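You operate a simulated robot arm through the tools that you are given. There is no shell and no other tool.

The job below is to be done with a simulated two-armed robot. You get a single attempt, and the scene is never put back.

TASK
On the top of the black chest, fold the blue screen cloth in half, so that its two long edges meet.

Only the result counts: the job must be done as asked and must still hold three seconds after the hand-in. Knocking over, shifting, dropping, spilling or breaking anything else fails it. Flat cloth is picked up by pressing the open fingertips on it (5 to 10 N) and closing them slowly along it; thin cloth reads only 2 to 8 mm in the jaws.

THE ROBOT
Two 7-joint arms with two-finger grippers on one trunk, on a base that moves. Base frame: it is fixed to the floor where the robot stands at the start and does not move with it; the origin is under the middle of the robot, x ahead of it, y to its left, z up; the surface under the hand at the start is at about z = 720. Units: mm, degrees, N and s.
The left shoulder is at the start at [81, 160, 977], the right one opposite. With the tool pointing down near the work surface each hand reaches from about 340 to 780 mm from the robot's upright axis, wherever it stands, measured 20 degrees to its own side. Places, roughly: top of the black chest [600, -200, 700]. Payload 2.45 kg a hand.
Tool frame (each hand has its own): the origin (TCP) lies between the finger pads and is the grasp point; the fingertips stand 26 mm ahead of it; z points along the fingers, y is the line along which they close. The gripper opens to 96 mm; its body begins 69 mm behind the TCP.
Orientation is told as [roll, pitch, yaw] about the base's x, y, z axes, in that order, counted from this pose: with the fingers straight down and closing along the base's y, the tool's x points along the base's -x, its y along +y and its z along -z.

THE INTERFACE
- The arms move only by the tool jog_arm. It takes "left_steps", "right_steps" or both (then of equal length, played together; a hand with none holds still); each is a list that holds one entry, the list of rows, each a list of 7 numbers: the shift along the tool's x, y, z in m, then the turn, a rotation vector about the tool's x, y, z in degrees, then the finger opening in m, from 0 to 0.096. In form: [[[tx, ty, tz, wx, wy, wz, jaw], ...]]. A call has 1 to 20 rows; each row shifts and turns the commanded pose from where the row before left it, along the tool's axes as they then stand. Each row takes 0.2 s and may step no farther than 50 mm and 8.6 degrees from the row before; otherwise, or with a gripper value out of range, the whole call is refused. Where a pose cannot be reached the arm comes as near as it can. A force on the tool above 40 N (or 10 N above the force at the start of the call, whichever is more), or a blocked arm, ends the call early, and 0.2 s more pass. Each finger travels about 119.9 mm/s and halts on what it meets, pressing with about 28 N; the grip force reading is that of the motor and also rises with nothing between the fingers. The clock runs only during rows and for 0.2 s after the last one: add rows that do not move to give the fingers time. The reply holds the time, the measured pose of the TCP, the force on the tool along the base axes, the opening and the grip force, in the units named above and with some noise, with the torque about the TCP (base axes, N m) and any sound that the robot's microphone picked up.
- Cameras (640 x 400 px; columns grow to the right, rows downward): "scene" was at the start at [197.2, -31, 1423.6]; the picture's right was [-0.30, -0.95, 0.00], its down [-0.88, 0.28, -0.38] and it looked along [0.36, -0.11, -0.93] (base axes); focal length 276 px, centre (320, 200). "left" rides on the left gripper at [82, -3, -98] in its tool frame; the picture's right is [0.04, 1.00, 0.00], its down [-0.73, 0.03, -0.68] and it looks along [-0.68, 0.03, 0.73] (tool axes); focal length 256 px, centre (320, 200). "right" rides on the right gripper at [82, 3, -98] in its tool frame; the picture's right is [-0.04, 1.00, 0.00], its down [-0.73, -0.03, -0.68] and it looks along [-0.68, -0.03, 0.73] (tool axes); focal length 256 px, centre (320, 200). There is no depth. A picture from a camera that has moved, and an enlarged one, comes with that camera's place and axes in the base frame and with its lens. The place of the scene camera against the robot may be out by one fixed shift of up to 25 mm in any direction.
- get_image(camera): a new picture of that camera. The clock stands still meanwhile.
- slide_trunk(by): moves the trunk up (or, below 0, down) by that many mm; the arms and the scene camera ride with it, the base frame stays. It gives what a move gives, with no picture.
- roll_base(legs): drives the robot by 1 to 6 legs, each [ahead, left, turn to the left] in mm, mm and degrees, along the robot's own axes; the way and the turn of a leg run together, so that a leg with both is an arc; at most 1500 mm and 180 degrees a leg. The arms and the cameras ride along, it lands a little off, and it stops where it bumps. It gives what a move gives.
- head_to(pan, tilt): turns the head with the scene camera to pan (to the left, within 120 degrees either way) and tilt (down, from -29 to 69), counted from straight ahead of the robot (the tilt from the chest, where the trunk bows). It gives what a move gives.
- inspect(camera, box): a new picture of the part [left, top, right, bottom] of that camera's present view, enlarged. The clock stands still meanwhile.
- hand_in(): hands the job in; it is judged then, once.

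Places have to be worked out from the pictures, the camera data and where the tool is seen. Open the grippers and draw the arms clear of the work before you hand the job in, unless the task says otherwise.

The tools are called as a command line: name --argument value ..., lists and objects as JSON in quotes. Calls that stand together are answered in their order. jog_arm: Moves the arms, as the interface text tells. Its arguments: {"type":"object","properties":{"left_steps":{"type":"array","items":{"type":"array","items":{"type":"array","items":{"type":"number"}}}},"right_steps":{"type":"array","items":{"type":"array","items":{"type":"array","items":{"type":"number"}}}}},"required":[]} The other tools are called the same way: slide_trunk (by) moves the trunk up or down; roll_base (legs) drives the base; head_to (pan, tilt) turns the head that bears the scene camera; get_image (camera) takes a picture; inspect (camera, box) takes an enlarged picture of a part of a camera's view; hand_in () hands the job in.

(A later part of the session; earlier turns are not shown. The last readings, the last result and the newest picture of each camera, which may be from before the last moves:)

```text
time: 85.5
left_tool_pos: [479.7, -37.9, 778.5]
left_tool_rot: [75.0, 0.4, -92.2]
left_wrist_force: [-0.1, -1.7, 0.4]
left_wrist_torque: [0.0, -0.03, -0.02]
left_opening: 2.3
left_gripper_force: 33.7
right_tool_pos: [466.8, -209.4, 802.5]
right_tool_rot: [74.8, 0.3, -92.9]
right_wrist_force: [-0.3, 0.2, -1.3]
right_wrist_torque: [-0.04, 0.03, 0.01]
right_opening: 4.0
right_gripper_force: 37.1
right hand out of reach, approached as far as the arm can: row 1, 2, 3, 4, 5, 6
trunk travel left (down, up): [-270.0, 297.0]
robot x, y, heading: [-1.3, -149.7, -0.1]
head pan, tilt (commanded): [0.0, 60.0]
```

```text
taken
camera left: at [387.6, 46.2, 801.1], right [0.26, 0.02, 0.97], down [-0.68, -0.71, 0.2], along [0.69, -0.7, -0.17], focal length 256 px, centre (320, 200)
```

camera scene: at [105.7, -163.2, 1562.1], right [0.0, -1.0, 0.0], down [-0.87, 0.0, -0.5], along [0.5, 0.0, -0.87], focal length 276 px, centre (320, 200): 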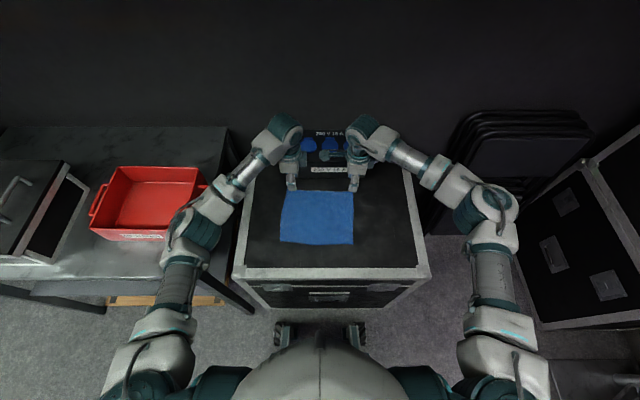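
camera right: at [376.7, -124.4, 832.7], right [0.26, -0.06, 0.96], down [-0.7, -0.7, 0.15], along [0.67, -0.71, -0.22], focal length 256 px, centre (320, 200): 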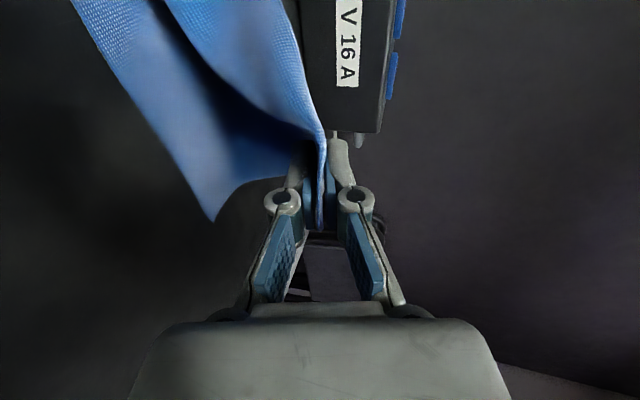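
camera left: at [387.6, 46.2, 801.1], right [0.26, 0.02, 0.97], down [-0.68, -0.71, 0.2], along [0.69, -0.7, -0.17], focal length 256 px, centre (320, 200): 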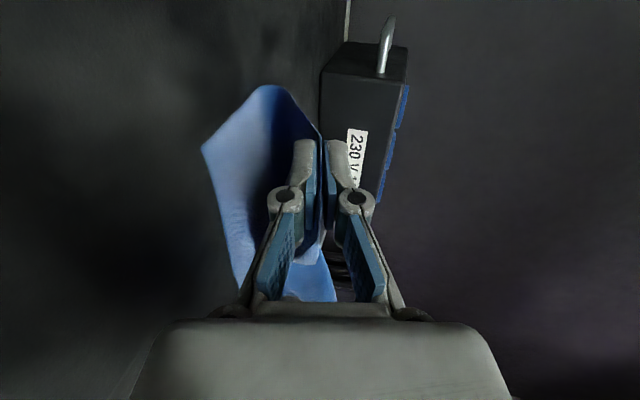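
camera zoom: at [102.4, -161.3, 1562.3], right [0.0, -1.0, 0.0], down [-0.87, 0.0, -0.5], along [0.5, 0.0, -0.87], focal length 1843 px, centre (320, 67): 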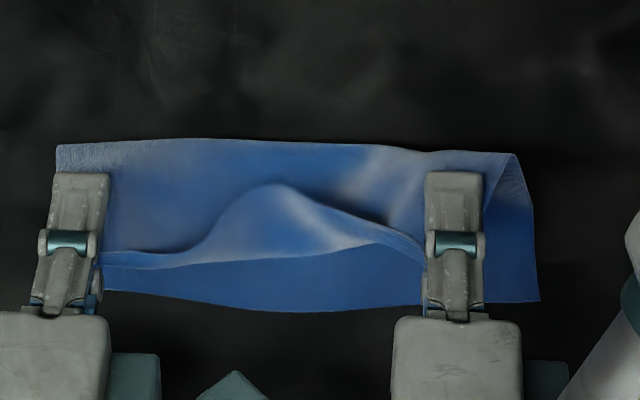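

The right hand could not hold 75 degrees and slid about 33 mm inward. I bring it back to about 58 degrees and y = -244, where it was fine before.

jog_arm --right_steps '[[[0, -0.003, 0.0026, 2.8, 0, 0, 0], [0, -0.003, 0.0026, 2.8, 0, 0, 0], [0, -0.003, 0.0026, 2.8, 0, 0, 0], [-0.005, -0.003, 0.0026, 2.8, 0, 0, 0], [-0.007, -0.003, 0.0026, 2.8, 0, 0, 0], [-0.007, -0.003, 0.0026, 2.8, 0, 0, 0], [-0.008, -0.003, 0.0026, 0, 0, 0, 0], [-0.008, 0, 0, 0, 0, 0, 0], [0, 0, 0, 0, 0, 0, 0], [0, 0, 0, 0, 0, 0, 0]]]'

inspect --camera "scene" --box '[275, 190, 365, 250]'

get_image --camera "right"

```text
time: 87.7
left_tool_pos: [479.5, -38.6, 778.7]
left_tool_rot: [74.9, 0.3, -92.2]
left_wrist_force: [1.3, -0.1, -0.2]
left_wrist_torque: [0.02, 0.05, 0.03]
left_opening: 4.9
left_gripper_force: 32.7
right_tool_pos: [472.4, -245.3, 773.7]
right_tool_rot: [58.2, 0.4, -92.6]
right_wrist_force: [-3.6, 0.2, 1.6]
right_wrist_torque: [-0.04, -0.09, 0.03]
right_opening: 1.7
right_gripper_force: 32.5
trunk travel left (down, up): [-270.0, 297.0]
robot x, y, heading: [0.9, -151.0, -0.0]
head pan, tilt (commanded): [0.0, 60.0]
```

```text
6.67 times, centred on (320, 220) of scene
camera zoom: at [102.0, -162.0, 1562.4], right [0.0, -1.0, 0.0], down [-0.87, 0.0, -0.5], along [0.5, 0.0, -0.87], focal length 1843 px, centre (320, 67)
```

zoom: 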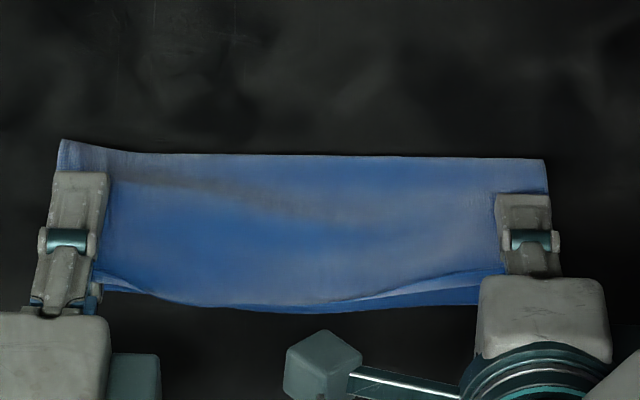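

```text
taken
camera right: at [393.8, -161.3, 831.2], right [0.52, -0.07, 0.85], down [-0.63, -0.71, 0.33], along [0.58, -0.7, -0.41], focal length 256 px, centre (320, 200)
```

right: 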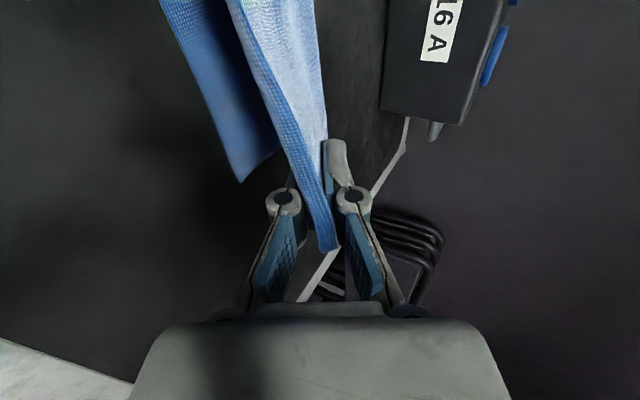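

The strip has flipped over towards the near edge and now lies along it. I lower both hands gently, with the left back to 58 degrees, so the fingertips end about 20 mm above the chest.

jog_arm --left_steps '[[[0, -0.0024, 0.0016, 2.1, 0, 0, 0], [0, -0.0024, 0.0016, 2.1, 0, 0, 0], [0, -0.0024, 0.0016, 2.1, 0, 0, 0], [0, -0.0024, 0.0016, 2.1, 0, 0, 0], [0, -0.0024, 0.0016, 2.1, 0, 0, 0], [0, -0.0024, 0.0016, 2.1, 0, 0, 0], [0, -0.0024, 0.0016, 2.1, 0, 0, 0], [0, -0.0024, 0.0016, 2.1, 0, 0, 0], [0, 0, 0, 0, 0, 0, 0]]]' --right_steps '[[[0, -0.0019, 0.0012, 0, 0, 0, 0], [0, -0.0019, 0.0012, 0, 0, 0, 0], [0, -0.0019, 0.0012, 0, 0, 0, 0], [0, -0.0019, 0.0012, 0, 0, 0, 0], [0, -0.0019, 0.0012, 0, 0, 0, 0], [0, -0.0019, 0.0012, 0, 0, 0, 0], [0, -0.0019, 0.0012, 0, 0, 0, 0], [0, -0.0019, 0.0012, 0, 0, 0, 0], [0, 0, 0, 0, 0, 0, 0]]]'

inspect --camera "scene" --box '[275, 190, 365, 250]'

get_image --camera "right"

get_image --camera "left"

```text
time: 89.7
left_tool_pos: [484.0, -37.0, 757.4]
left_tool_rot: [58.2, 0.4, -92.2]
left_wrist_force: [0.6, -0.4, 0.5]
left_wrist_torque: [0.0, 0.05, 0.04]
left_opening: 4.5
left_gripper_force: 32.9
right_tool_pos: [472.8, -246.2, 758.9]
right_tool_rot: [58.1, 0.4, -92.7]
right_wrist_force: [-0.1, 0.0, -1.3]
right_wrist_torque: [0.01, -0.05, -0.02]
right_opening: 4.5
right_gripper_force: 24.5
trunk travel left (down, up): [-270.0, 297.0]
robot x, y, heading: [-0.3, -152.8, -0.2]
head pan, tilt (commanded): [0.0, 60.0]
```

```text
6.67 times, centred on (320, 220) of scene
camera zoom: at [102.2, -162.1, 1562.4], right [0.0, -1.0, 0.0], down [-0.87, 0.0, -0.5], along [0.5, 0.0, -0.87], focal length 1843 px, centre (320, 67)
```

zoom: 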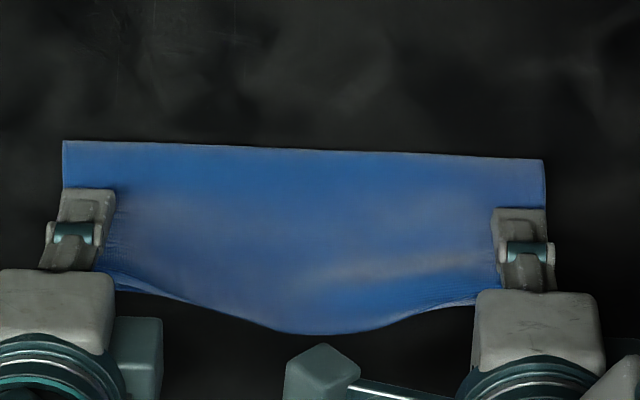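

```text
taken
camera right: at [394.4, -161.0, 814.8], right [0.52, -0.07, 0.85], down [-0.63, -0.71, 0.33], along [0.58, -0.7, -0.41], focal length 256 px, centre (320, 200)
```

right: 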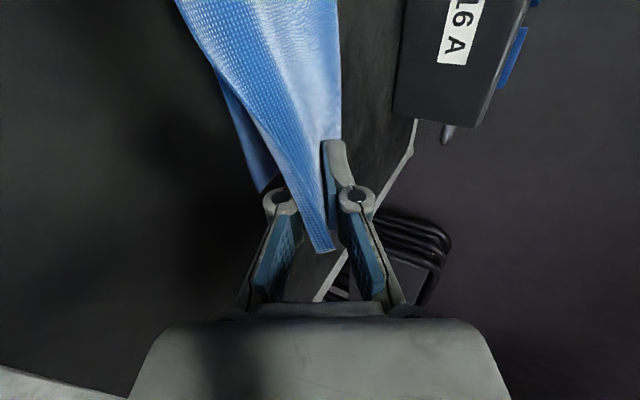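

```text
taken
camera left: at [402.4, 45.4, 805.6], right [0.53, 0.01, 0.85], down [-0.59, -0.71, 0.38], along [0.61, -0.7, -0.37], focal length 256 px, centre (320, 200)
```

left: 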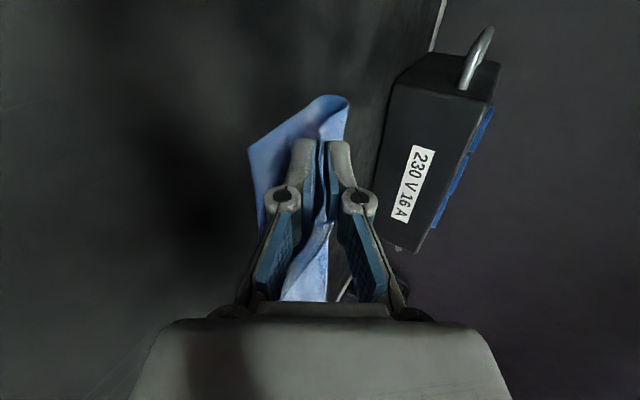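

The strip now lies over on the near side, in the middle about 11 mm past the near edge. Before releasing I need to know how much cloth is inside each jaw, so I zoom in on both.

inspect --camera "right" --box '[230, 100, 390, 270]'

inspect --camera "left" --box '[230, 80, 390, 310]'

inspect --camera "scene" --box '[278, 205, 318, 245]'

inspect --camera "scene" --box '[320, 205, 360, 245]'

```text
2.35 times, centred on (310, 185) of right
camera zoom: at [394.4, -161.0, 814.8], right [0.52, -0.07, 0.85], down [-0.63, -0.71, 0.33], along [0.58, -0.7, -0.41], focal length 602 px, centre (344, 235)
```

zoom: 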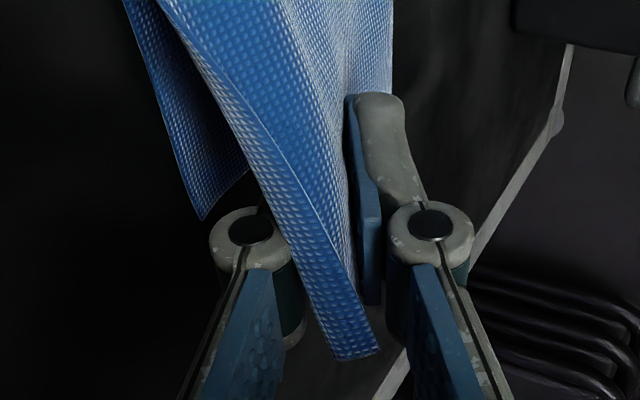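

```text
1.74 times, centred on (310, 195) of left
camera zoom: at [402.4, 45.4, 805.6], right [0.53, 0.01, 0.85], down [-0.59, -0.71, 0.38], along [0.61, -0.7, -0.37], focal length 445 px, centre (337, 209)
```

zoom: 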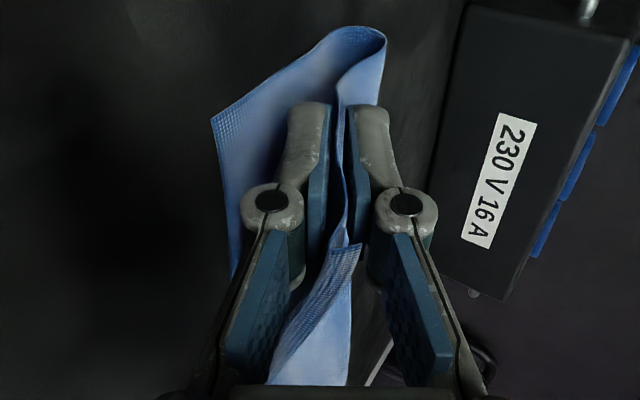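

```text
10.00 times, centred on (298, 225) of scene
camera zoom: at [102.2, -162.1, 1562.4], right [0.0, -1.0, 0.0], down [-0.87, 0.0, -0.5], along [0.5, 0.0, -0.87], focal length 2765 px, centre (540, -50)
```

zoom: 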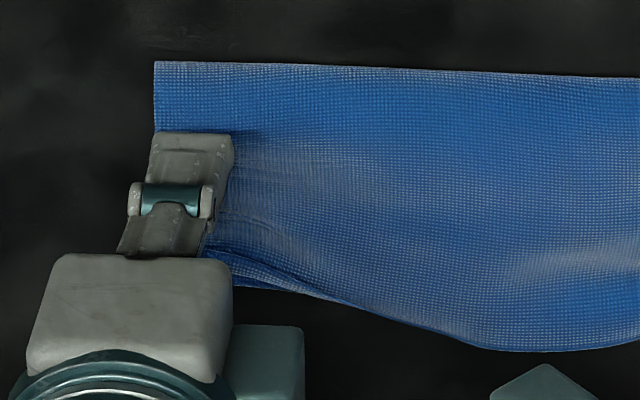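

```text
10.00 times, centred on (340, 225) of scene
camera zoom: at [102.2, -162.1, 1562.4], right [0.0, -1.0, 0.0], down [-0.87, 0.0, -0.5], along [0.5, 0.0, -0.87], focal length 2765 px, centre (120, -50)
```

zoom: 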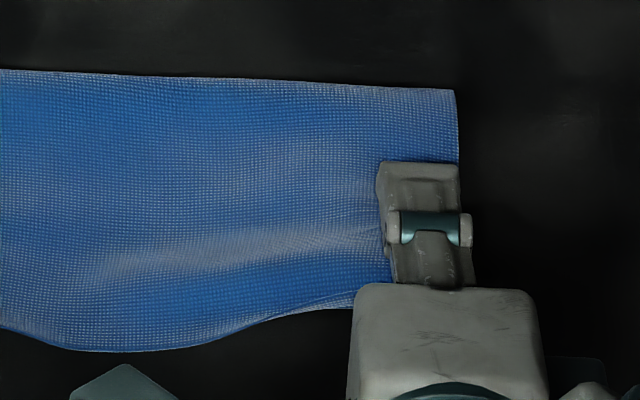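

The cloth corners show well back in the jaws, so roughly 50–58 mm of strip is held. Released here, the top edge would land 20–28 mm past the near edge. I raise slightly, move the left hand 22 mm and the right 16 mm away from me so the fold rolls outward, and lower again.

jog_arm --left_steps '[[[0, 0.0025, -0.0016, 0, 0, 0, 0], [0, 0.0025, -0.0016, 0, 0, 0, 0], [0, 0.0025, -0.0016, 0, 0, 0, 0], [0, 0.0025, -0.0016, 0, 0, 0, 0], [0, 0.00145, 0.00234, 0, 0, 0, 0], [0, 0.00145, 0.00234, 0, 0, 0, 0], [0, 0.00145, 0.00234, 0, 0, 0, 0], [0, 0.00145, 0.00234, 0, 0, 0, 0], [0, 0.00145, 0.00234, 0, 0, 0, 0], [0, 0.00145, 0.00234, 0, 0, 0, 0], [0, 0.00145, 0.00234, 0, 0, 0, 0], [0, 0.00145, 0.00234, 0, 0, 0, 0], [-0.0004, -0.0025, 0.0016, 0, 0, 0, 0], [-0.0004, -0.0025, 0.0016, 0, 0, 0, 0], [-0.0004, -0.0025, 0.0016, 0, 0, 0, 0], [-0.0004, -0.0025, 0.0016, 0, 0, 0, 0], [0, 0, 0, 0, 0, 0, 0]]]' --right_steps '[[[0, 0.0025, -0.0016, 0, 0, 0, 0], [0, 0.0025, -0.0016, 0, 0, 0, 0], [0, 0.0025, -0.0016, 0, 0, 0, 0], [0, 0.0025, -0.0016, 0, 0, 0, 0], [0, 0.00105, 0.0017, 0, 0, 0, 0], [0, 0.00105, 0.0017, 0, 0, 0, 0], [0, 0.00105, 0.0017, 0, 0, 0, 0], [0, 0.00105, 0.0017, 0, 0, 0, 0], [0, 0.00105, 0.0017, 0, 0, 0, 0], [0, 0.00105, 0.0017, 0, 0, 0, 0], [0, 0.00105, 0.0017, 0, 0, 0, 0], [0, 0.00105, 0.0017, 0, 0, 0, 0], [0.0004, -0.0025, 0.0016, 0, 0, 0, 0], [0.0004, -0.0025, 0.0016, 0, 0, 0, 0], [0.0004, -0.0025, 0.0016, 0, 0, 0, 0], [0.0004, -0.0025, 0.0016, 0, 0, 0, 0], [0, 0, 0, 0, 0, 0, 0]]]'

inspect --camera "scene" --box '[275, 190, 365, 250]'

get_image --camera "right"

get_image --camera "left"

```text
time: 93.3
left_tool_pos: [505.3, -39.0, 755.9]
left_tool_rot: [58.2, 0.4, -92.2]
left_wrist_force: [0.6, 0.2, 0.2]
left_wrist_torque: [0.03, -0.01, -0.01]
left_opening: 1.3
left_gripper_force: 30.6
right_tool_pos: [489.4, -244.5, 759.4]
right_tool_rot: [58.2, 0.4, -92.5]
right_wrist_force: [-1.8, 0.6, 1.0]
right_wrist_torque: [0.05, -0.09, 0.05]
right_opening: 0.6
right_gripper_force: 27.0
trunk travel left (down, up): [-270.0, 297.0]
robot x, y, heading: [-0.3, -150.3, -0.2]
head pan, tilt (commanded): [0.0, 60.0]
```

```text
6.67 times, centred on (320, 220) of scene
camera zoom: at [102.6, -162.2, 1562.3], right [0.0, -1.0, 0.0], down [-0.87, 0.0, -0.5], along [0.5, 0.0, -0.87], focal length 1843 px, centre (320, 67)
```

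zoom: 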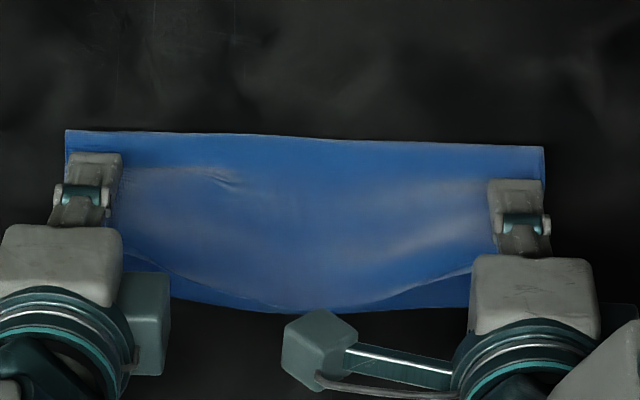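

```text
taken
camera right: at [410.5, -160.1, 815.2], right [0.52, -0.07, 0.85], down [-0.63, -0.71, 0.33], along [0.58, -0.7, -0.41], focal length 256 px, centre (320, 200)
```

right: 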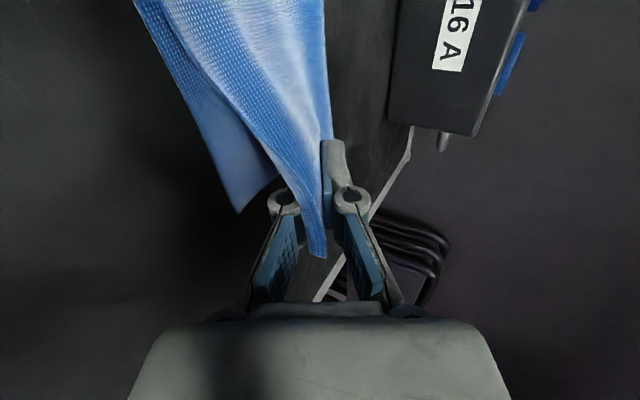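

```text
taken
camera left: at [424.1, 43.2, 804.8], right [0.53, 0.01, 0.85], down [-0.59, -0.71, 0.38], along [0.61, -0.7, -0.37], focal length 256 px, centre (320, 200)
```

left: 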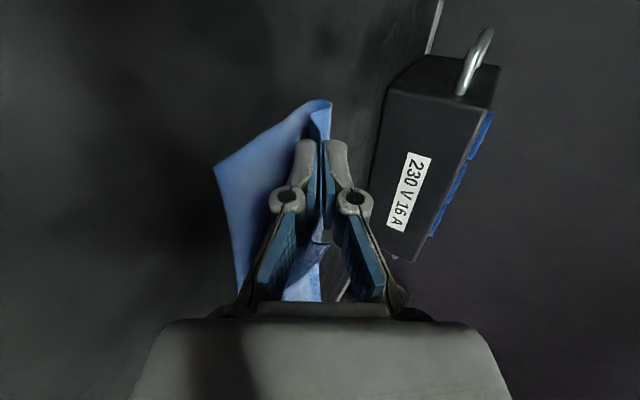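

The fold has rolled outward, and the top edge now lies close to the near edge along the middle. I release gently: jaws open to 16 mm while rising 6 mm so the lower fingers do not press the cloth.

jog_arm --left_steps '[[[0, 0.00085, -0.00053, 0, 0, 0, 0.004], [0, 0.00085, -0.00053, 0, 0, 0, 0.007], [0, 0.00085, -0.00053, 0, 0, 0, 0.01], [0, 0.00085, -0.00053, 0, 0, 0, 0.012], [0, 0.00085, -0.00053, 0, 0, 0, 0.014], [0, 0.00085, -0.00053, 0, 0, 0, 0.016], [0, 0, 0, 0, 0, 0, 0.016], [0, 0, 0, 0, 0, 0, 0.016]]]' --right_steps '[[[0, 0.00085, -0.00053, 0, 0, 0, 0.004], [0, 0.00085, -0.00053, 0, 0, 0, 0.007], [0, 0.00085, -0.00053, 0, 0, 0, 0.01], [0, 0.00085, -0.00053, 0, 0, 0, 0.012], [0, 0.00085, -0.00053, 0, 0, 0, 0.014], [0, 0.00085, -0.00053, 0, 0, 0, 0.016], [0, 0, 0, 0, 0, 0, 0.016], [0, 0, 0, 0, 0, 0, 0.016]]]'

inspect --camera "scene" --box '[275, 190, 365, 250]'

inspect --camera "right" --box '[130, 0, 400, 300]'

inspect --camera "left" --box '[200, 80, 400, 310]'

```text
time: 95.1
left_tool_pos: [503.4, -41.7, 761.0]
left_tool_rot: [58.2, 0.4, -92.1]
left_wrist_force: [0.3, 0.0, -0.2]
left_wrist_torque: [0.03, -0.02, 0.0]
left_opening: 16.4
left_gripper_force: 0.0
right_tool_pos: [489.7, -245.0, 764.7]
right_tool_rot: [58.2, 0.4, -92.6]
right_wrist_force: [-0.6, 0.4, 0.8]
right_wrist_torque: [-0.02, 0.0, -0.04]
right_opening: 15.9
right_gripper_force: 0.1
trunk travel left (down, up): [-270.0, 297.0]
robot x, y, heading: [1.2, -153.8, 0.1]
head pan, tilt (commanded): [0.0, 60.0]
```

```text
6.67 times, centred on (320, 220) of scene
camera zoom: at [103.0, -162.3, 1562.3], right [0.0, -1.0, 0.0], down [-0.87, 0.0, -0.5], along [0.5, 0.0, -0.87], focal length 1843 px, centre (320, 67)
```

zoom: 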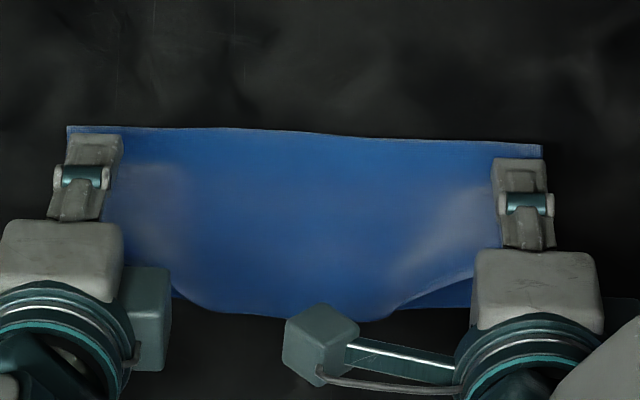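

```text
1.33 times, centred on (265, 150) of right
camera zoom: at [410.9, -160.7, 820.7], right [0.52, -0.07, 0.85], down [-0.63, -0.71, 0.33], along [0.58, -0.7, -0.41], focal length 341 px, centre (393, 267)
```

zoom: 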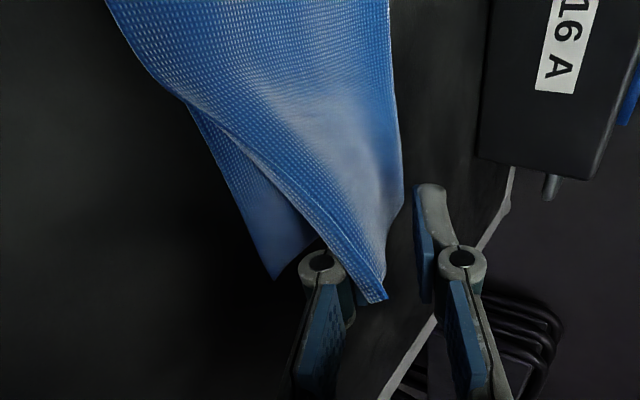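

```text
1.74 times, centred on (300, 195) of left
camera zoom: at [424.2, 42.3, 810.1], right [0.53, 0.01, 0.85], down [-0.59, -0.71, 0.38], along [0.61, -0.7, -0.37], focal length 445 px, centre (355, 209)
```

zoom: 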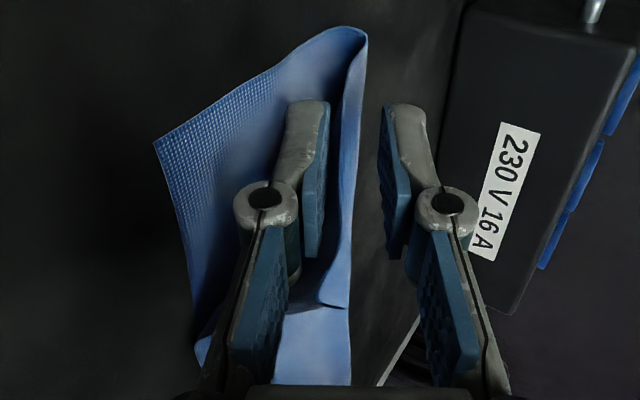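

The jaws are open, and the strips rest on the lower fingers with the edge lying near the target. I withdraw both hands sideways, outward along the edge, so the fingers slip out from under the cloth without dragging it towards me.

jog_arm --left_steps '[[[0.008, 0, 0, 0, 0, 0, 0.016], [0.016, 0, 0, 0, 0, 0, 0.016], [0.018, 0, 0, 0, 0, 0, 0.016], [0.018, 0, 0, 0, 0, 0, 0.016], [0.01, 0, 0, 0, 0, 0, 0.016], [0, 0, 0, 0, 0, 0, 0.016]]]' --right_steps '[[[-0.008, 0, 0, 0, 0, 0, 0.016], [-0.016, 0, 0, 0, 0, 0, 0.016], [-0.018, 0, 0, 0, 0, 0, 0.016], [-0.018, 0, 0, 0, 0, 0, 0.016], [-0.01, 0, 0, 0, 0, 0, 0.016], [0, 0, 0, 0, 0, 0, 0.016]]]'

inspect --camera "scene" --box '[270, 185, 370, 250]'

get_image --camera "right"

get_image --camera "left"

```text
time: 96.5
left_tool_pos: [508.2, 28.9, 760.9]
left_tool_rot: [58.1, 0.4, -92.2]
left_wrist_force: [-0.2, -0.4, -0.5]
left_wrist_torque: [-0.02, 0.02, 0.01]
left_opening: 16.0
left_gripper_force: 0.1
right_tool_pos: [491.1, -271.7, 788.5]
right_tool_rot: [58.0, 0.2, -92.9]
right_wrist_force: [0.5, 0.2, -0.2]
right_wrist_torque: [0.03, 0.0, -0.03]
right_opening: 16.0
right_gripper_force: 0.1
right hand out of reach, approached as far as the arm can: row 2, 3, 4, 5
trunk travel left (down, up): [-270.0, 297.0]
robot x, y, heading: [-1.8, -152.2, -0.2]
head pan, tilt (commanded): [0.0, 60.0]
```

```text
6.15 times, centred on (320, 218) of scene
camera zoom: at [103.0, -161.8, 1562.3], right [0.0, -1.0, 0.0], down [-0.87, 0.0, -0.5], along [0.5, 0.0, -0.87], focal length 1702 px, centre (320, 92)
```

zoom: 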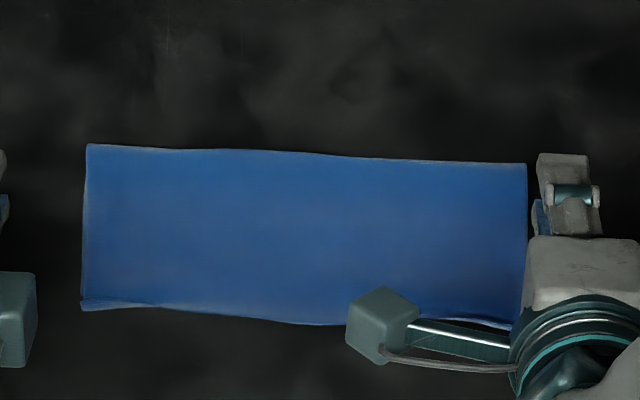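

```text
taken
camera right: at [412.6, -188.0, 844.5], right [0.53, -0.07, 0.85], down [-0.63, -0.7, 0.33], along [0.57, -0.71, -0.41], focal length 256 px, centre (320, 200)
```

right: 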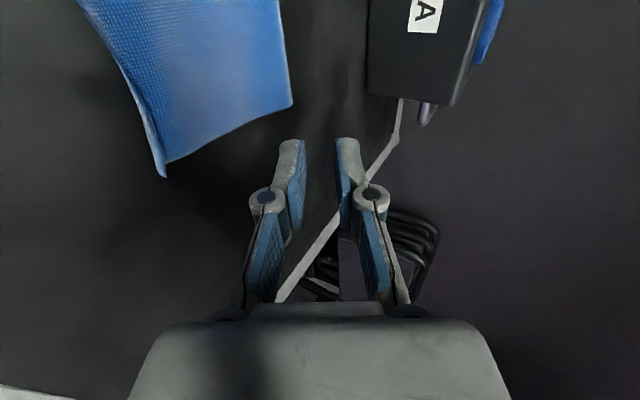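

```text
taken
camera left: at [426.8, 112.6, 810.6], right [0.53, 0.01, 0.85], down [-0.59, -0.71, 0.38], along [0.61, -0.7, -0.37], focal length 256 px, centre (320, 200)
```

left: 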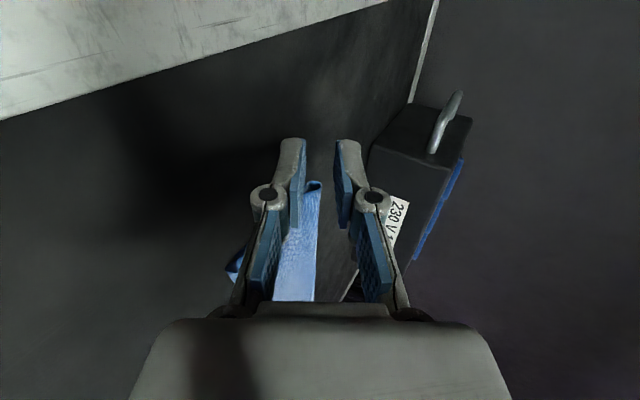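

The cloth is folded and both hands are free of it; the two long edges look nearly together. I raise the hands well clear and take a close look from above.

jog_arm --left_steps '[[[0, 0.0128, -0.008, 0, 0, 0, 0.016], [0.01, 0.0128, -0.008, 0, 0, 0, 0.016], [0.01, 0.0128, -0.008, 0, 0, 0, 0.016], [0.01, 0.0128, -0.008, 0, 0, 0, 0.016], [0.01, 0, 0, 8.3, 0, 0, 0.016], [0.01, 0, 0, 8.3, 0, 0, 0.016], [0.01, 0, 0, 8.3, 0, 0, 0.016], [0.01, 0, 0, 8.3, 0, 0, 0.016], [0.01, 0, 0, 8.3, 0, 0, 0.016], [0, 0, 0, 8.3, 0, 0, 0.016], [0, 0, 0, 8.3, 0, 0, 0.016], [0, 0, 0, 0, 0, 0, 0.016], [0, 0, 0, 0, 0, 0, 0.016]]]' --right_steps '[[[0, 0.0128, -0.008, 0, 0, 0, 0.016], [0, 0.0128, -0.008, 0, 0, 0, 0.016], [0, 0.0128, -0.008, 0, 0, 0, 0.016], [0, 0.0128, -0.008, 0, 0, 0, 0.016], [-0.01, 0, 0, 8.3, 0, 0, 0.016], [-0.015, 0, 0, 8.3, 0, 0, 0.016], [-0.02, 0, 0, 8.3, 0, 0, 0.016], [-0.02, 0, 0, 8.3, 0, 0, 0.016], [-0.02, 0, 0, 8.3, 0, 0, 0.016], [-0.02, 0, 0, 8.3, 0, 0, 0.016], [-0.02, 0, 0, 8.3, 0, 0, 0.016], [0, 0, 0, 0, 0, 0, 0.016], [0, 0, 0, 0, 0, 0, 0.016]]]'

inspect --camera "scene" --box '[265, 185, 375, 255]'

get_image --camera "right"

get_image --camera "left"

```text
time: 99.3
left_tool_pos: [512.0, 109.1, 822.5]
left_tool_rot: [0.2, 0.4, -92.2]
left_wrist_force: [0.2, 0.0, -0.4]
left_wrist_torque: [-0.01, 0.0, -0.03]
left_opening: 15.9
left_gripper_force: 0.1
right_tool_pos: [485.4, -401.1, 849.7]
right_tool_rot: [0.0, 0.3, -92.6]
right_wrist_force: [-0.1, 0.3, 0.4]
right_wrist_torque: [-0.01, 0.01, 0.02]
right_opening: 16.1
right_gripper_force: 0.0
trunk travel left (down, up): [-270.0, 297.0]
robot x, y, heading: [-0.4, -151.2, -0.2]
head pan, tilt (commanded): [0.0, 60.0]
```

```text
5.71 times, centred on (320, 220) of scene
camera zoom: at [104.4, -163.0, 1562.2], right [0.0, -1.0, 0.0], down [-0.87, 0.0, -0.5], along [0.5, 0.0, -0.87], focal length 1580 px, centre (320, 86)
```

zoom: 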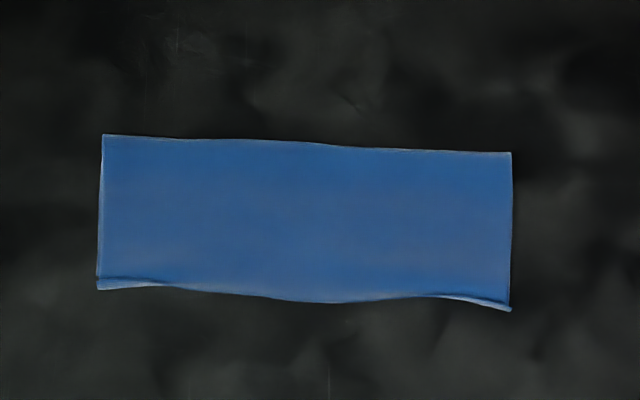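

```text
taken
camera right: at [490.9, -320.1, 948.3], right [1.0, -0.09, 0.0], down [-0.06, -0.74, 0.67], along [-0.06, -0.67, -0.74], focal length 256 px, centre (320, 200)
```

right: 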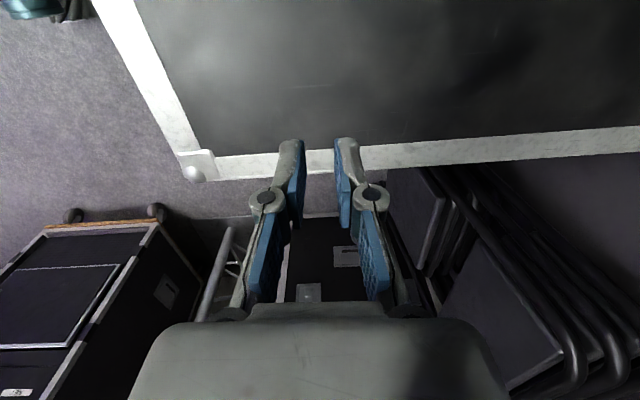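

```text
taken
camera left: at [513.0, 188.9, 921.1], right [1.0, 0.0, 0.0], down [0.0, -0.74, 0.67], along [0.0, -0.67, -0.74], focal length 256 px, centre (320, 200)
```

left: 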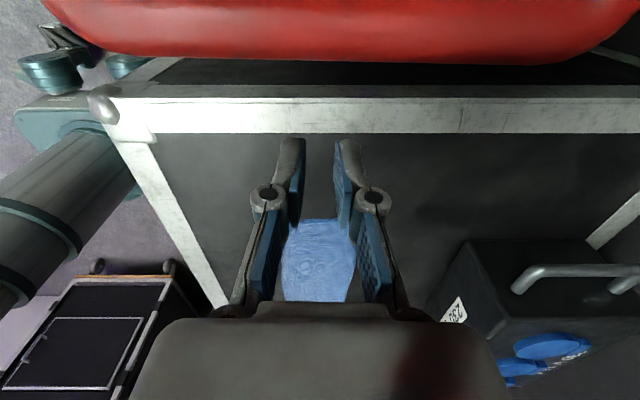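

The fold looks good from above. I zoom in on the near edges, to measure how well the two long edges coincide.

inspect --camera "scene" --box '[276, 218, 308, 242]'

inspect --camera "scene" --box '[304, 222, 336, 246]'

inspect --camera "scene" --box '[328, 222, 360, 246]'

```text
16.00 times, centred on (292, 230) of scene
camera zoom: at [104.4, -163.0, 1562.2], right [0.0, -1.0, 0.0], down [-0.87, 0.0, -0.5], along [0.5, 0.0, -0.87], focal length 4424 px, centre (768, -280)
```

zoom: 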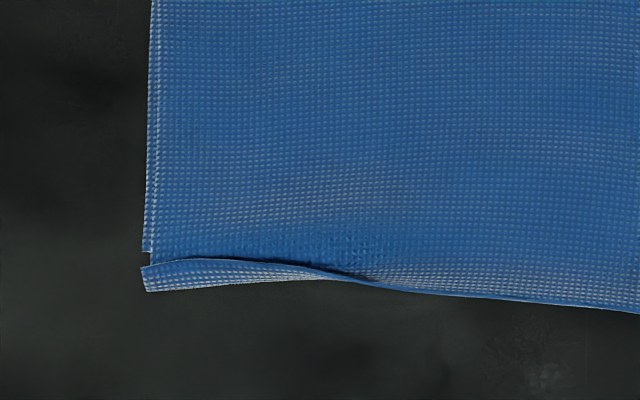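

```text
16.00 times, centred on (320, 234) of scene
camera zoom: at [104.4, -163.0, 1562.2], right [0.0, -1.0, 0.0], down [-0.87, 0.0, -0.5], along [0.5, 0.0, -0.87], focal length 4424 px, centre (320, -344)
```

zoom: 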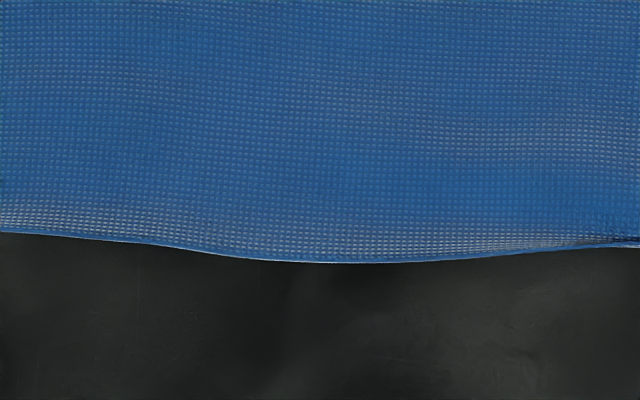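

```text
16.00 times, centred on (344, 234) of scene
camera zoom: at [104.4, -163.0, 1562.2], right [0.0, -1.0, 0.0], down [-0.87, 0.0, -0.5], along [0.5, 0.0, -0.87], focal length 4424 px, centre (-64, -344)
```

zoom: 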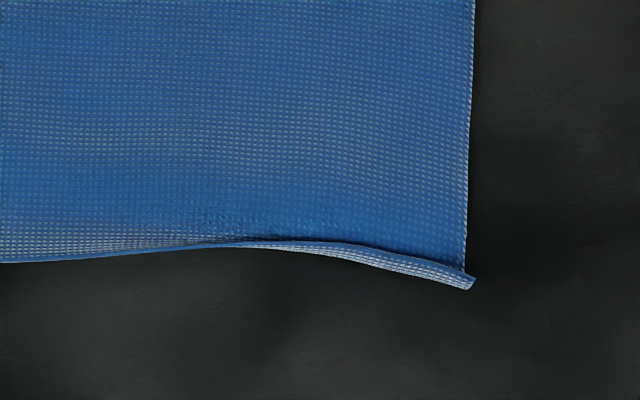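

The two edges coincide along the middle, and at the corners they lie within about 5–10 mm of each other, with a small upturned lip. I bring the left wrist camera round to look at the near-left corner from closer.

jog_arm --left_steps '[[[-0.01, -0.03, 0, 0, 0, 0, 0.016], [-0.01, -0.03, 0, 0, 0, 0, 0.016], [-0.015, -0.03, 0, 0, 0, 0, 0.016], [-0.01, -0.03, 0, 0, 0, 0, 0.016], [-0.005, -0.02, 0, 0, 0, 0, 0.016], [0, 0, 0, 0, 0, 0, 0.016], [0, 0, 0, 0, 0, 0, 0.016]]]'

get_image --camera "left"

```text
time: 100.9
left_tool_pos: [370.2, 66.4, 821.4]
left_tool_rot: [0.0, 0.4, -92.1]
left_wrist_force: [0.1, -0.6, -0.1]
left_wrist_torque: [0.02, 0.0, 0.03]
left_opening: 16.2
left_gripper_force: 0.1
right_tool_pos: [486.5, -399.8, 849.3]
right_tool_rot: [0.1, 0.4, -92.7]
right_wrist_force: [0.8, 0.5, -0.5]
right_wrist_torque: [-0.01, 0.01, -0.01]
right_opening: 16.0
right_gripper_force: 0.1
trunk travel left (down, up): [-270.0, 297.0]
robot x, y, heading: [-0.1, -154.1, 0.0]
head pan, tilt (commanded): [0.0, 60.0]
```

```text
taken
camera left: at [370.5, 145.4, 920.3], right [1.0, 0.0, 0.0], down [0.0, -0.74, 0.67], along [0.0, -0.67, -0.74], focal length 256 px, centre (320, 200)
```

left: 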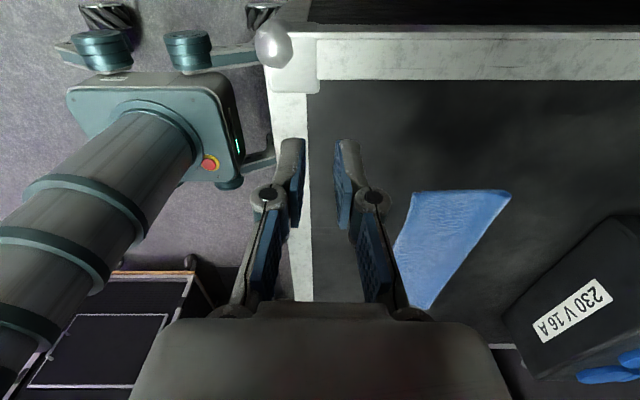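

inspect --camera "left" --box '[385, 175, 525, 315]'

inspect --camera "left" --box '[395, 180, 455, 225]'

```text
2.86 times, centred on (455, 245) of left
camera zoom: at [370.5, 145.4, 920.3], right [1.0, 0.0, 0.0], down [0.0, -0.74, 0.67], along [0.0, -0.67, -0.74], focal length 731 px, centre (-66, 71)
```

zoom: 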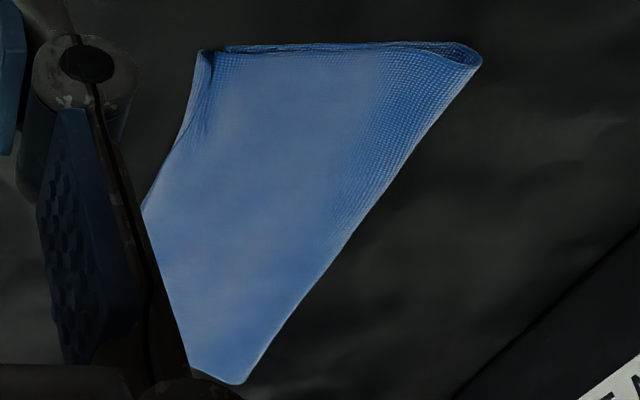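

```text
8.89 times, centred on (425, 202) of left
camera zoom: at [370.5, 145.4, 920.3], right [1.0, 0.0, 0.0], down [0.0, -0.74, 0.67], along [0.0, -0.67, -0.74], focal length 2276 px, centre (-613, 178)
```

zoom: 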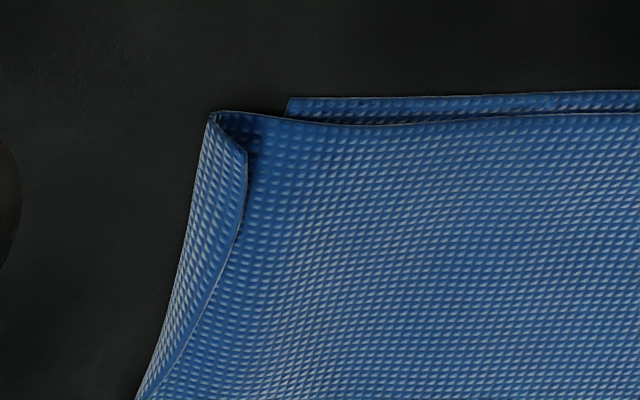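

At the near-left corner the top layer reaches about 9 mm past the bottom corner, and its last 8 mm or so is turned up. I move the left camera over to see the near-right corner the same way.

jog_arm --left_steps '[[[-0.02, 0, -0.01, 0, 0, 0, 0.016], [-0.035, 0, -0.01, 0, 0, 0, 0.016], [-0.04, 0, -0.01, 0, 0, 0, 0.016], [-0.04, 0, 0, 0, 0, 0, 0.016], [-0.04, 0, 0, 0, 0, 0, 0.016], [-0.035, 0, 0, 0, 0, 0, 0.016], [-0.02, 0, 0, 0, 0, 0, 0.016], [0, 0, 0, 0, 0, 0, 0.016], [0, 0, 0, 0, 0, 0, 0.016]]]'

get_image --camera "left"

```text
time: 102.9
left_tool_pos: [360.1, -169.4, 850.8]
left_tool_rot: [0.1, 0.5, -92.2]
left_wrist_force: [-0.2, -0.5, 0.2]
left_wrist_torque: [-0.02, -0.04, 0.0]
left_opening: 15.9
left_gripper_force: 0.0
right_tool_pos: [484.8, -400.1, 848.4]
right_tool_rot: [0.1, 0.4, -92.7]
right_wrist_force: [-0.9, -0.4, 0.2]
right_wrist_torque: [0.0, -0.01, -0.01]
right_opening: 16.0
right_gripper_force: 0.1
trunk travel left (down, up): [-270.0, 297.0]
robot x, y, heading: [1.8, -150.2, -0.0]
head pan, tilt (commanded): [0.0, 60.0]
```

```text
taken
camera left: at [360.6, -89.8, 950.2], right [1.0, 0.0, 0.0], down [0.0, -0.74, 0.67], along [0.0, -0.67, -0.74], focal length 256 px, centre (320, 200)
```

left: 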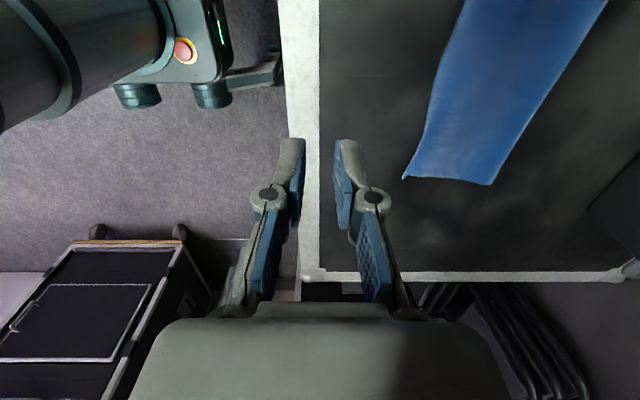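

inspect --camera "left" --box '[390, 120, 510, 200]'

inspect --camera "left" --box '[395, 155, 435, 185]'

inspect --camera "left" --box '[410, 0, 620, 180]'

```text
5.00 times, centred on (450, 160) of left
camera zoom: at [360.6, -89.8, 950.2], right [1.0, 0.0, 0.0], down [0.0, -0.74, 0.67], along [0.0, -0.67, -0.74], focal length 1280 px, centre (-330, 400)
```

zoom: 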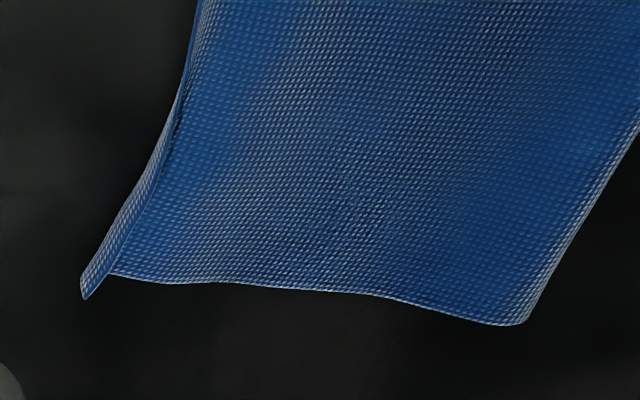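

```text
13.33 times, centred on (415, 170) of left
camera zoom: at [360.6, -89.8, 950.2], right [1.0, 0.0, 0.0], down [0.0, -0.74, 0.67], along [0.0, -0.67, -0.74], focal length 3413 px, centre (-947, 600)
```

zoom: 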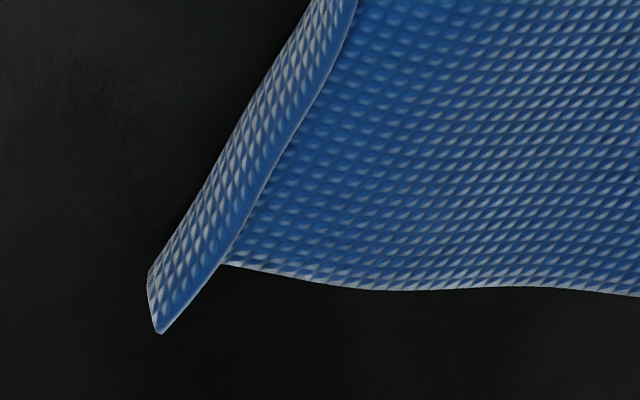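

```text
2.22 times, centred on (515, 90) of left
camera zoom: at [360.6, -89.8, 950.2], right [1.0, 0.0, 0.0], down [0.0, -0.74, 0.67], along [0.0, -0.67, -0.74], focal length 569 px, centre (-113, 444)
```

zoom: 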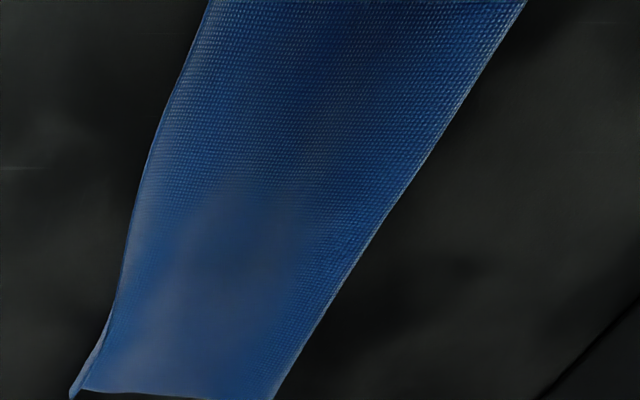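

At the near-right corner there is a similar upturned lip, with the crease at about x = 451. To judge the bottom layer's edge there as well, I turn the right hand to yaw 0 at the side, so its camera looks at the near edge from the front.

jog_arm --right_steps '[[[0, 0, 0, 0, 0, -8.4, 0.016], [0, 0, 0, 0, 0, -8.4, 0.016], [0, 0, 0, 0, 0, -8.4, 0.016], [0, 0, 0, 0, 0, -8.4, 0.016], [0, 0, 0, 0, 0, -8.4, 0.016], [0, 0, 0, 0, 0, -8.4, 0.016], [0, 0, 0, 0, 0, -8.4, 0.016], [0, 0, 0, 0, 0, -8.4, 0.016], [0, 0, 0, 0, 0, -8.4, 0.016], [0, 0, 0, 0, 0, -8.4, 0.016], [0, 0, 0, 0, 0, -8.4, 0.016], [0.02, 0, 0, 0, 0, 0, 0.016], [0.02, 0.02, 0, 0, 0, 0, 0.016], [0.02, 0.02, 0, 0, 0, 0, 0.016], [0, 0, 0, 0, 0, 0, 0.016], [0, 0, 0, 0, 0, 0, 0.016]]]'

get_image --camera "right"

```text
time: 106.3
left_tool_pos: [360.7, -170.1, 850.9]
left_tool_rot: [0.0, 0.6, -92.3]
left_wrist_force: [0.2, 0.7, 0.6]
left_wrist_torque: [-0.03, 0.0, -0.01]
left_opening: 16.1
left_gripper_force: 0.0
right_tool_pos: [424.8, -361.4, 847.9]
right_tool_rot: [0.5, -0.1, -0.2]
right_wrist_force: [-0.3, 0.8, 0.0]
right_wrist_torque: [-0.01, 0.0, 0.01]
right_opening: 16.2
right_gripper_force: 0.0
trunk travel left (down, up): [-270.0, 297.0]
robot x, y, heading: [-2.0, -150.5, 0.3]
head pan, tilt (commanded): [0.0, 60.0]
```

```text
taken
camera right: at [342.5, -359.3, 946.9], right [0.04, 1.0, 0.01], down [0.73, -0.04, 0.68], along [0.68, -0.02, -0.73], focal length 256 px, centre (320, 200)
```

right: 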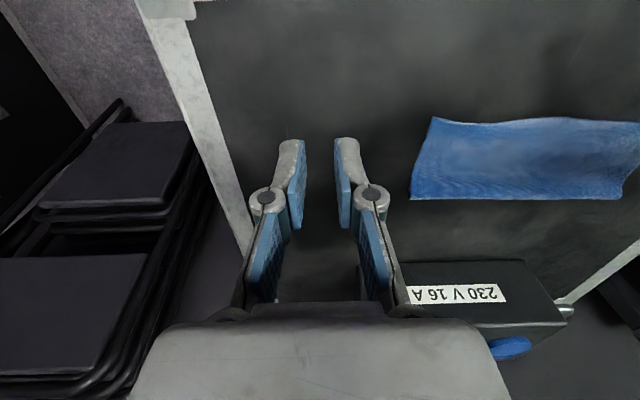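

inspect --camera "right" --box '[400, 100, 640, 215]'

inspect --camera "right" --box '[410, 100, 480, 150]'

inspect --camera "right" --box '[480, 100, 560, 150]'

inspect --camera "right" --box '[560, 100, 640, 150]'

```text
2.67 times, centred on (520, 158) of right
camera zoom: at [342.5, -359.3, 946.9], right [0.04, 1.0, 0.01], down [0.73, -0.04, 0.68], along [0.68, -0.02, -0.73], focal length 683 px, centre (-213, 313)
```

zoom: 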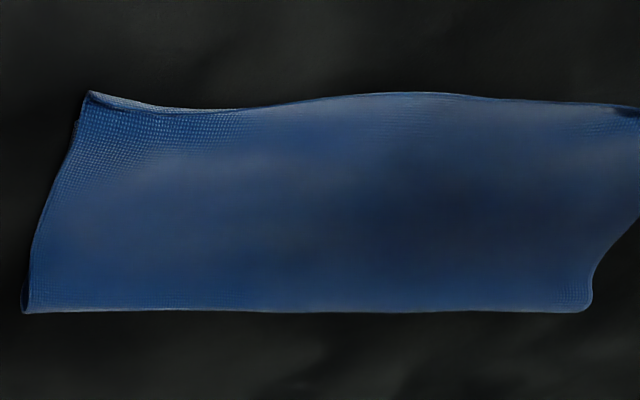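

```text
8.00 times, centred on (445, 125) of right
camera zoom: at [342.5, -359.3, 946.9], right [0.04, 1.0, 0.01], down [0.73, -0.04, 0.68], along [0.68, -0.02, -0.73], focal length 2048 px, centre (-680, 800)
```

zoom: 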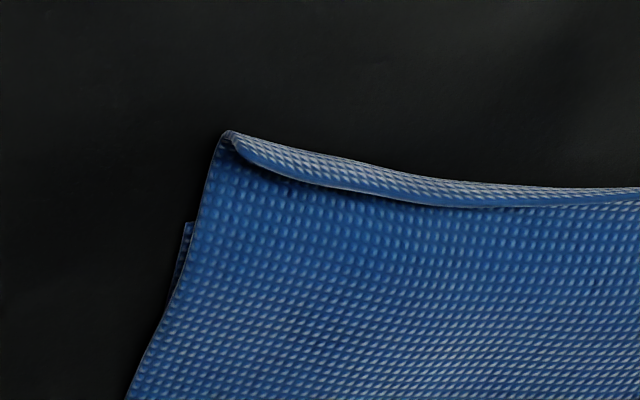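

```text
8.00 times, centred on (520, 125) of right
camera zoom: at [342.5, -359.3, 946.9], right [0.04, 1.0, 0.01], down [0.73, -0.04, 0.68], along [0.68, -0.02, -0.73], focal length 2048 px, centre (-1280, 800)
```

zoom: 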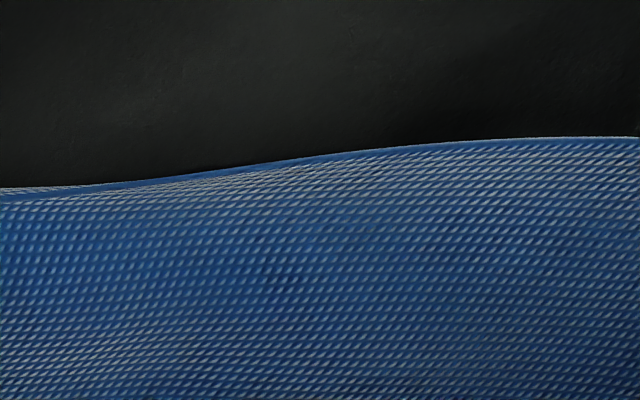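

```text
8.00 times, centred on (600, 125) of right
camera zoom: at [342.5, -359.3, 946.9], right [0.04, 1.0, 0.01], down [0.73, -0.04, 0.68], along [0.68, -0.02, -0.73], focal length 2048 px, centre (-1920, 800)
```

zoom: 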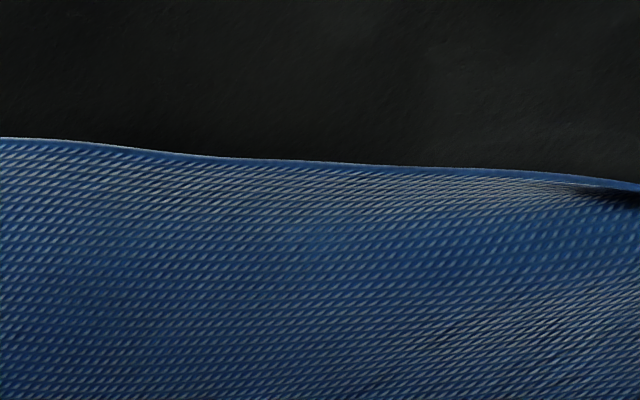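

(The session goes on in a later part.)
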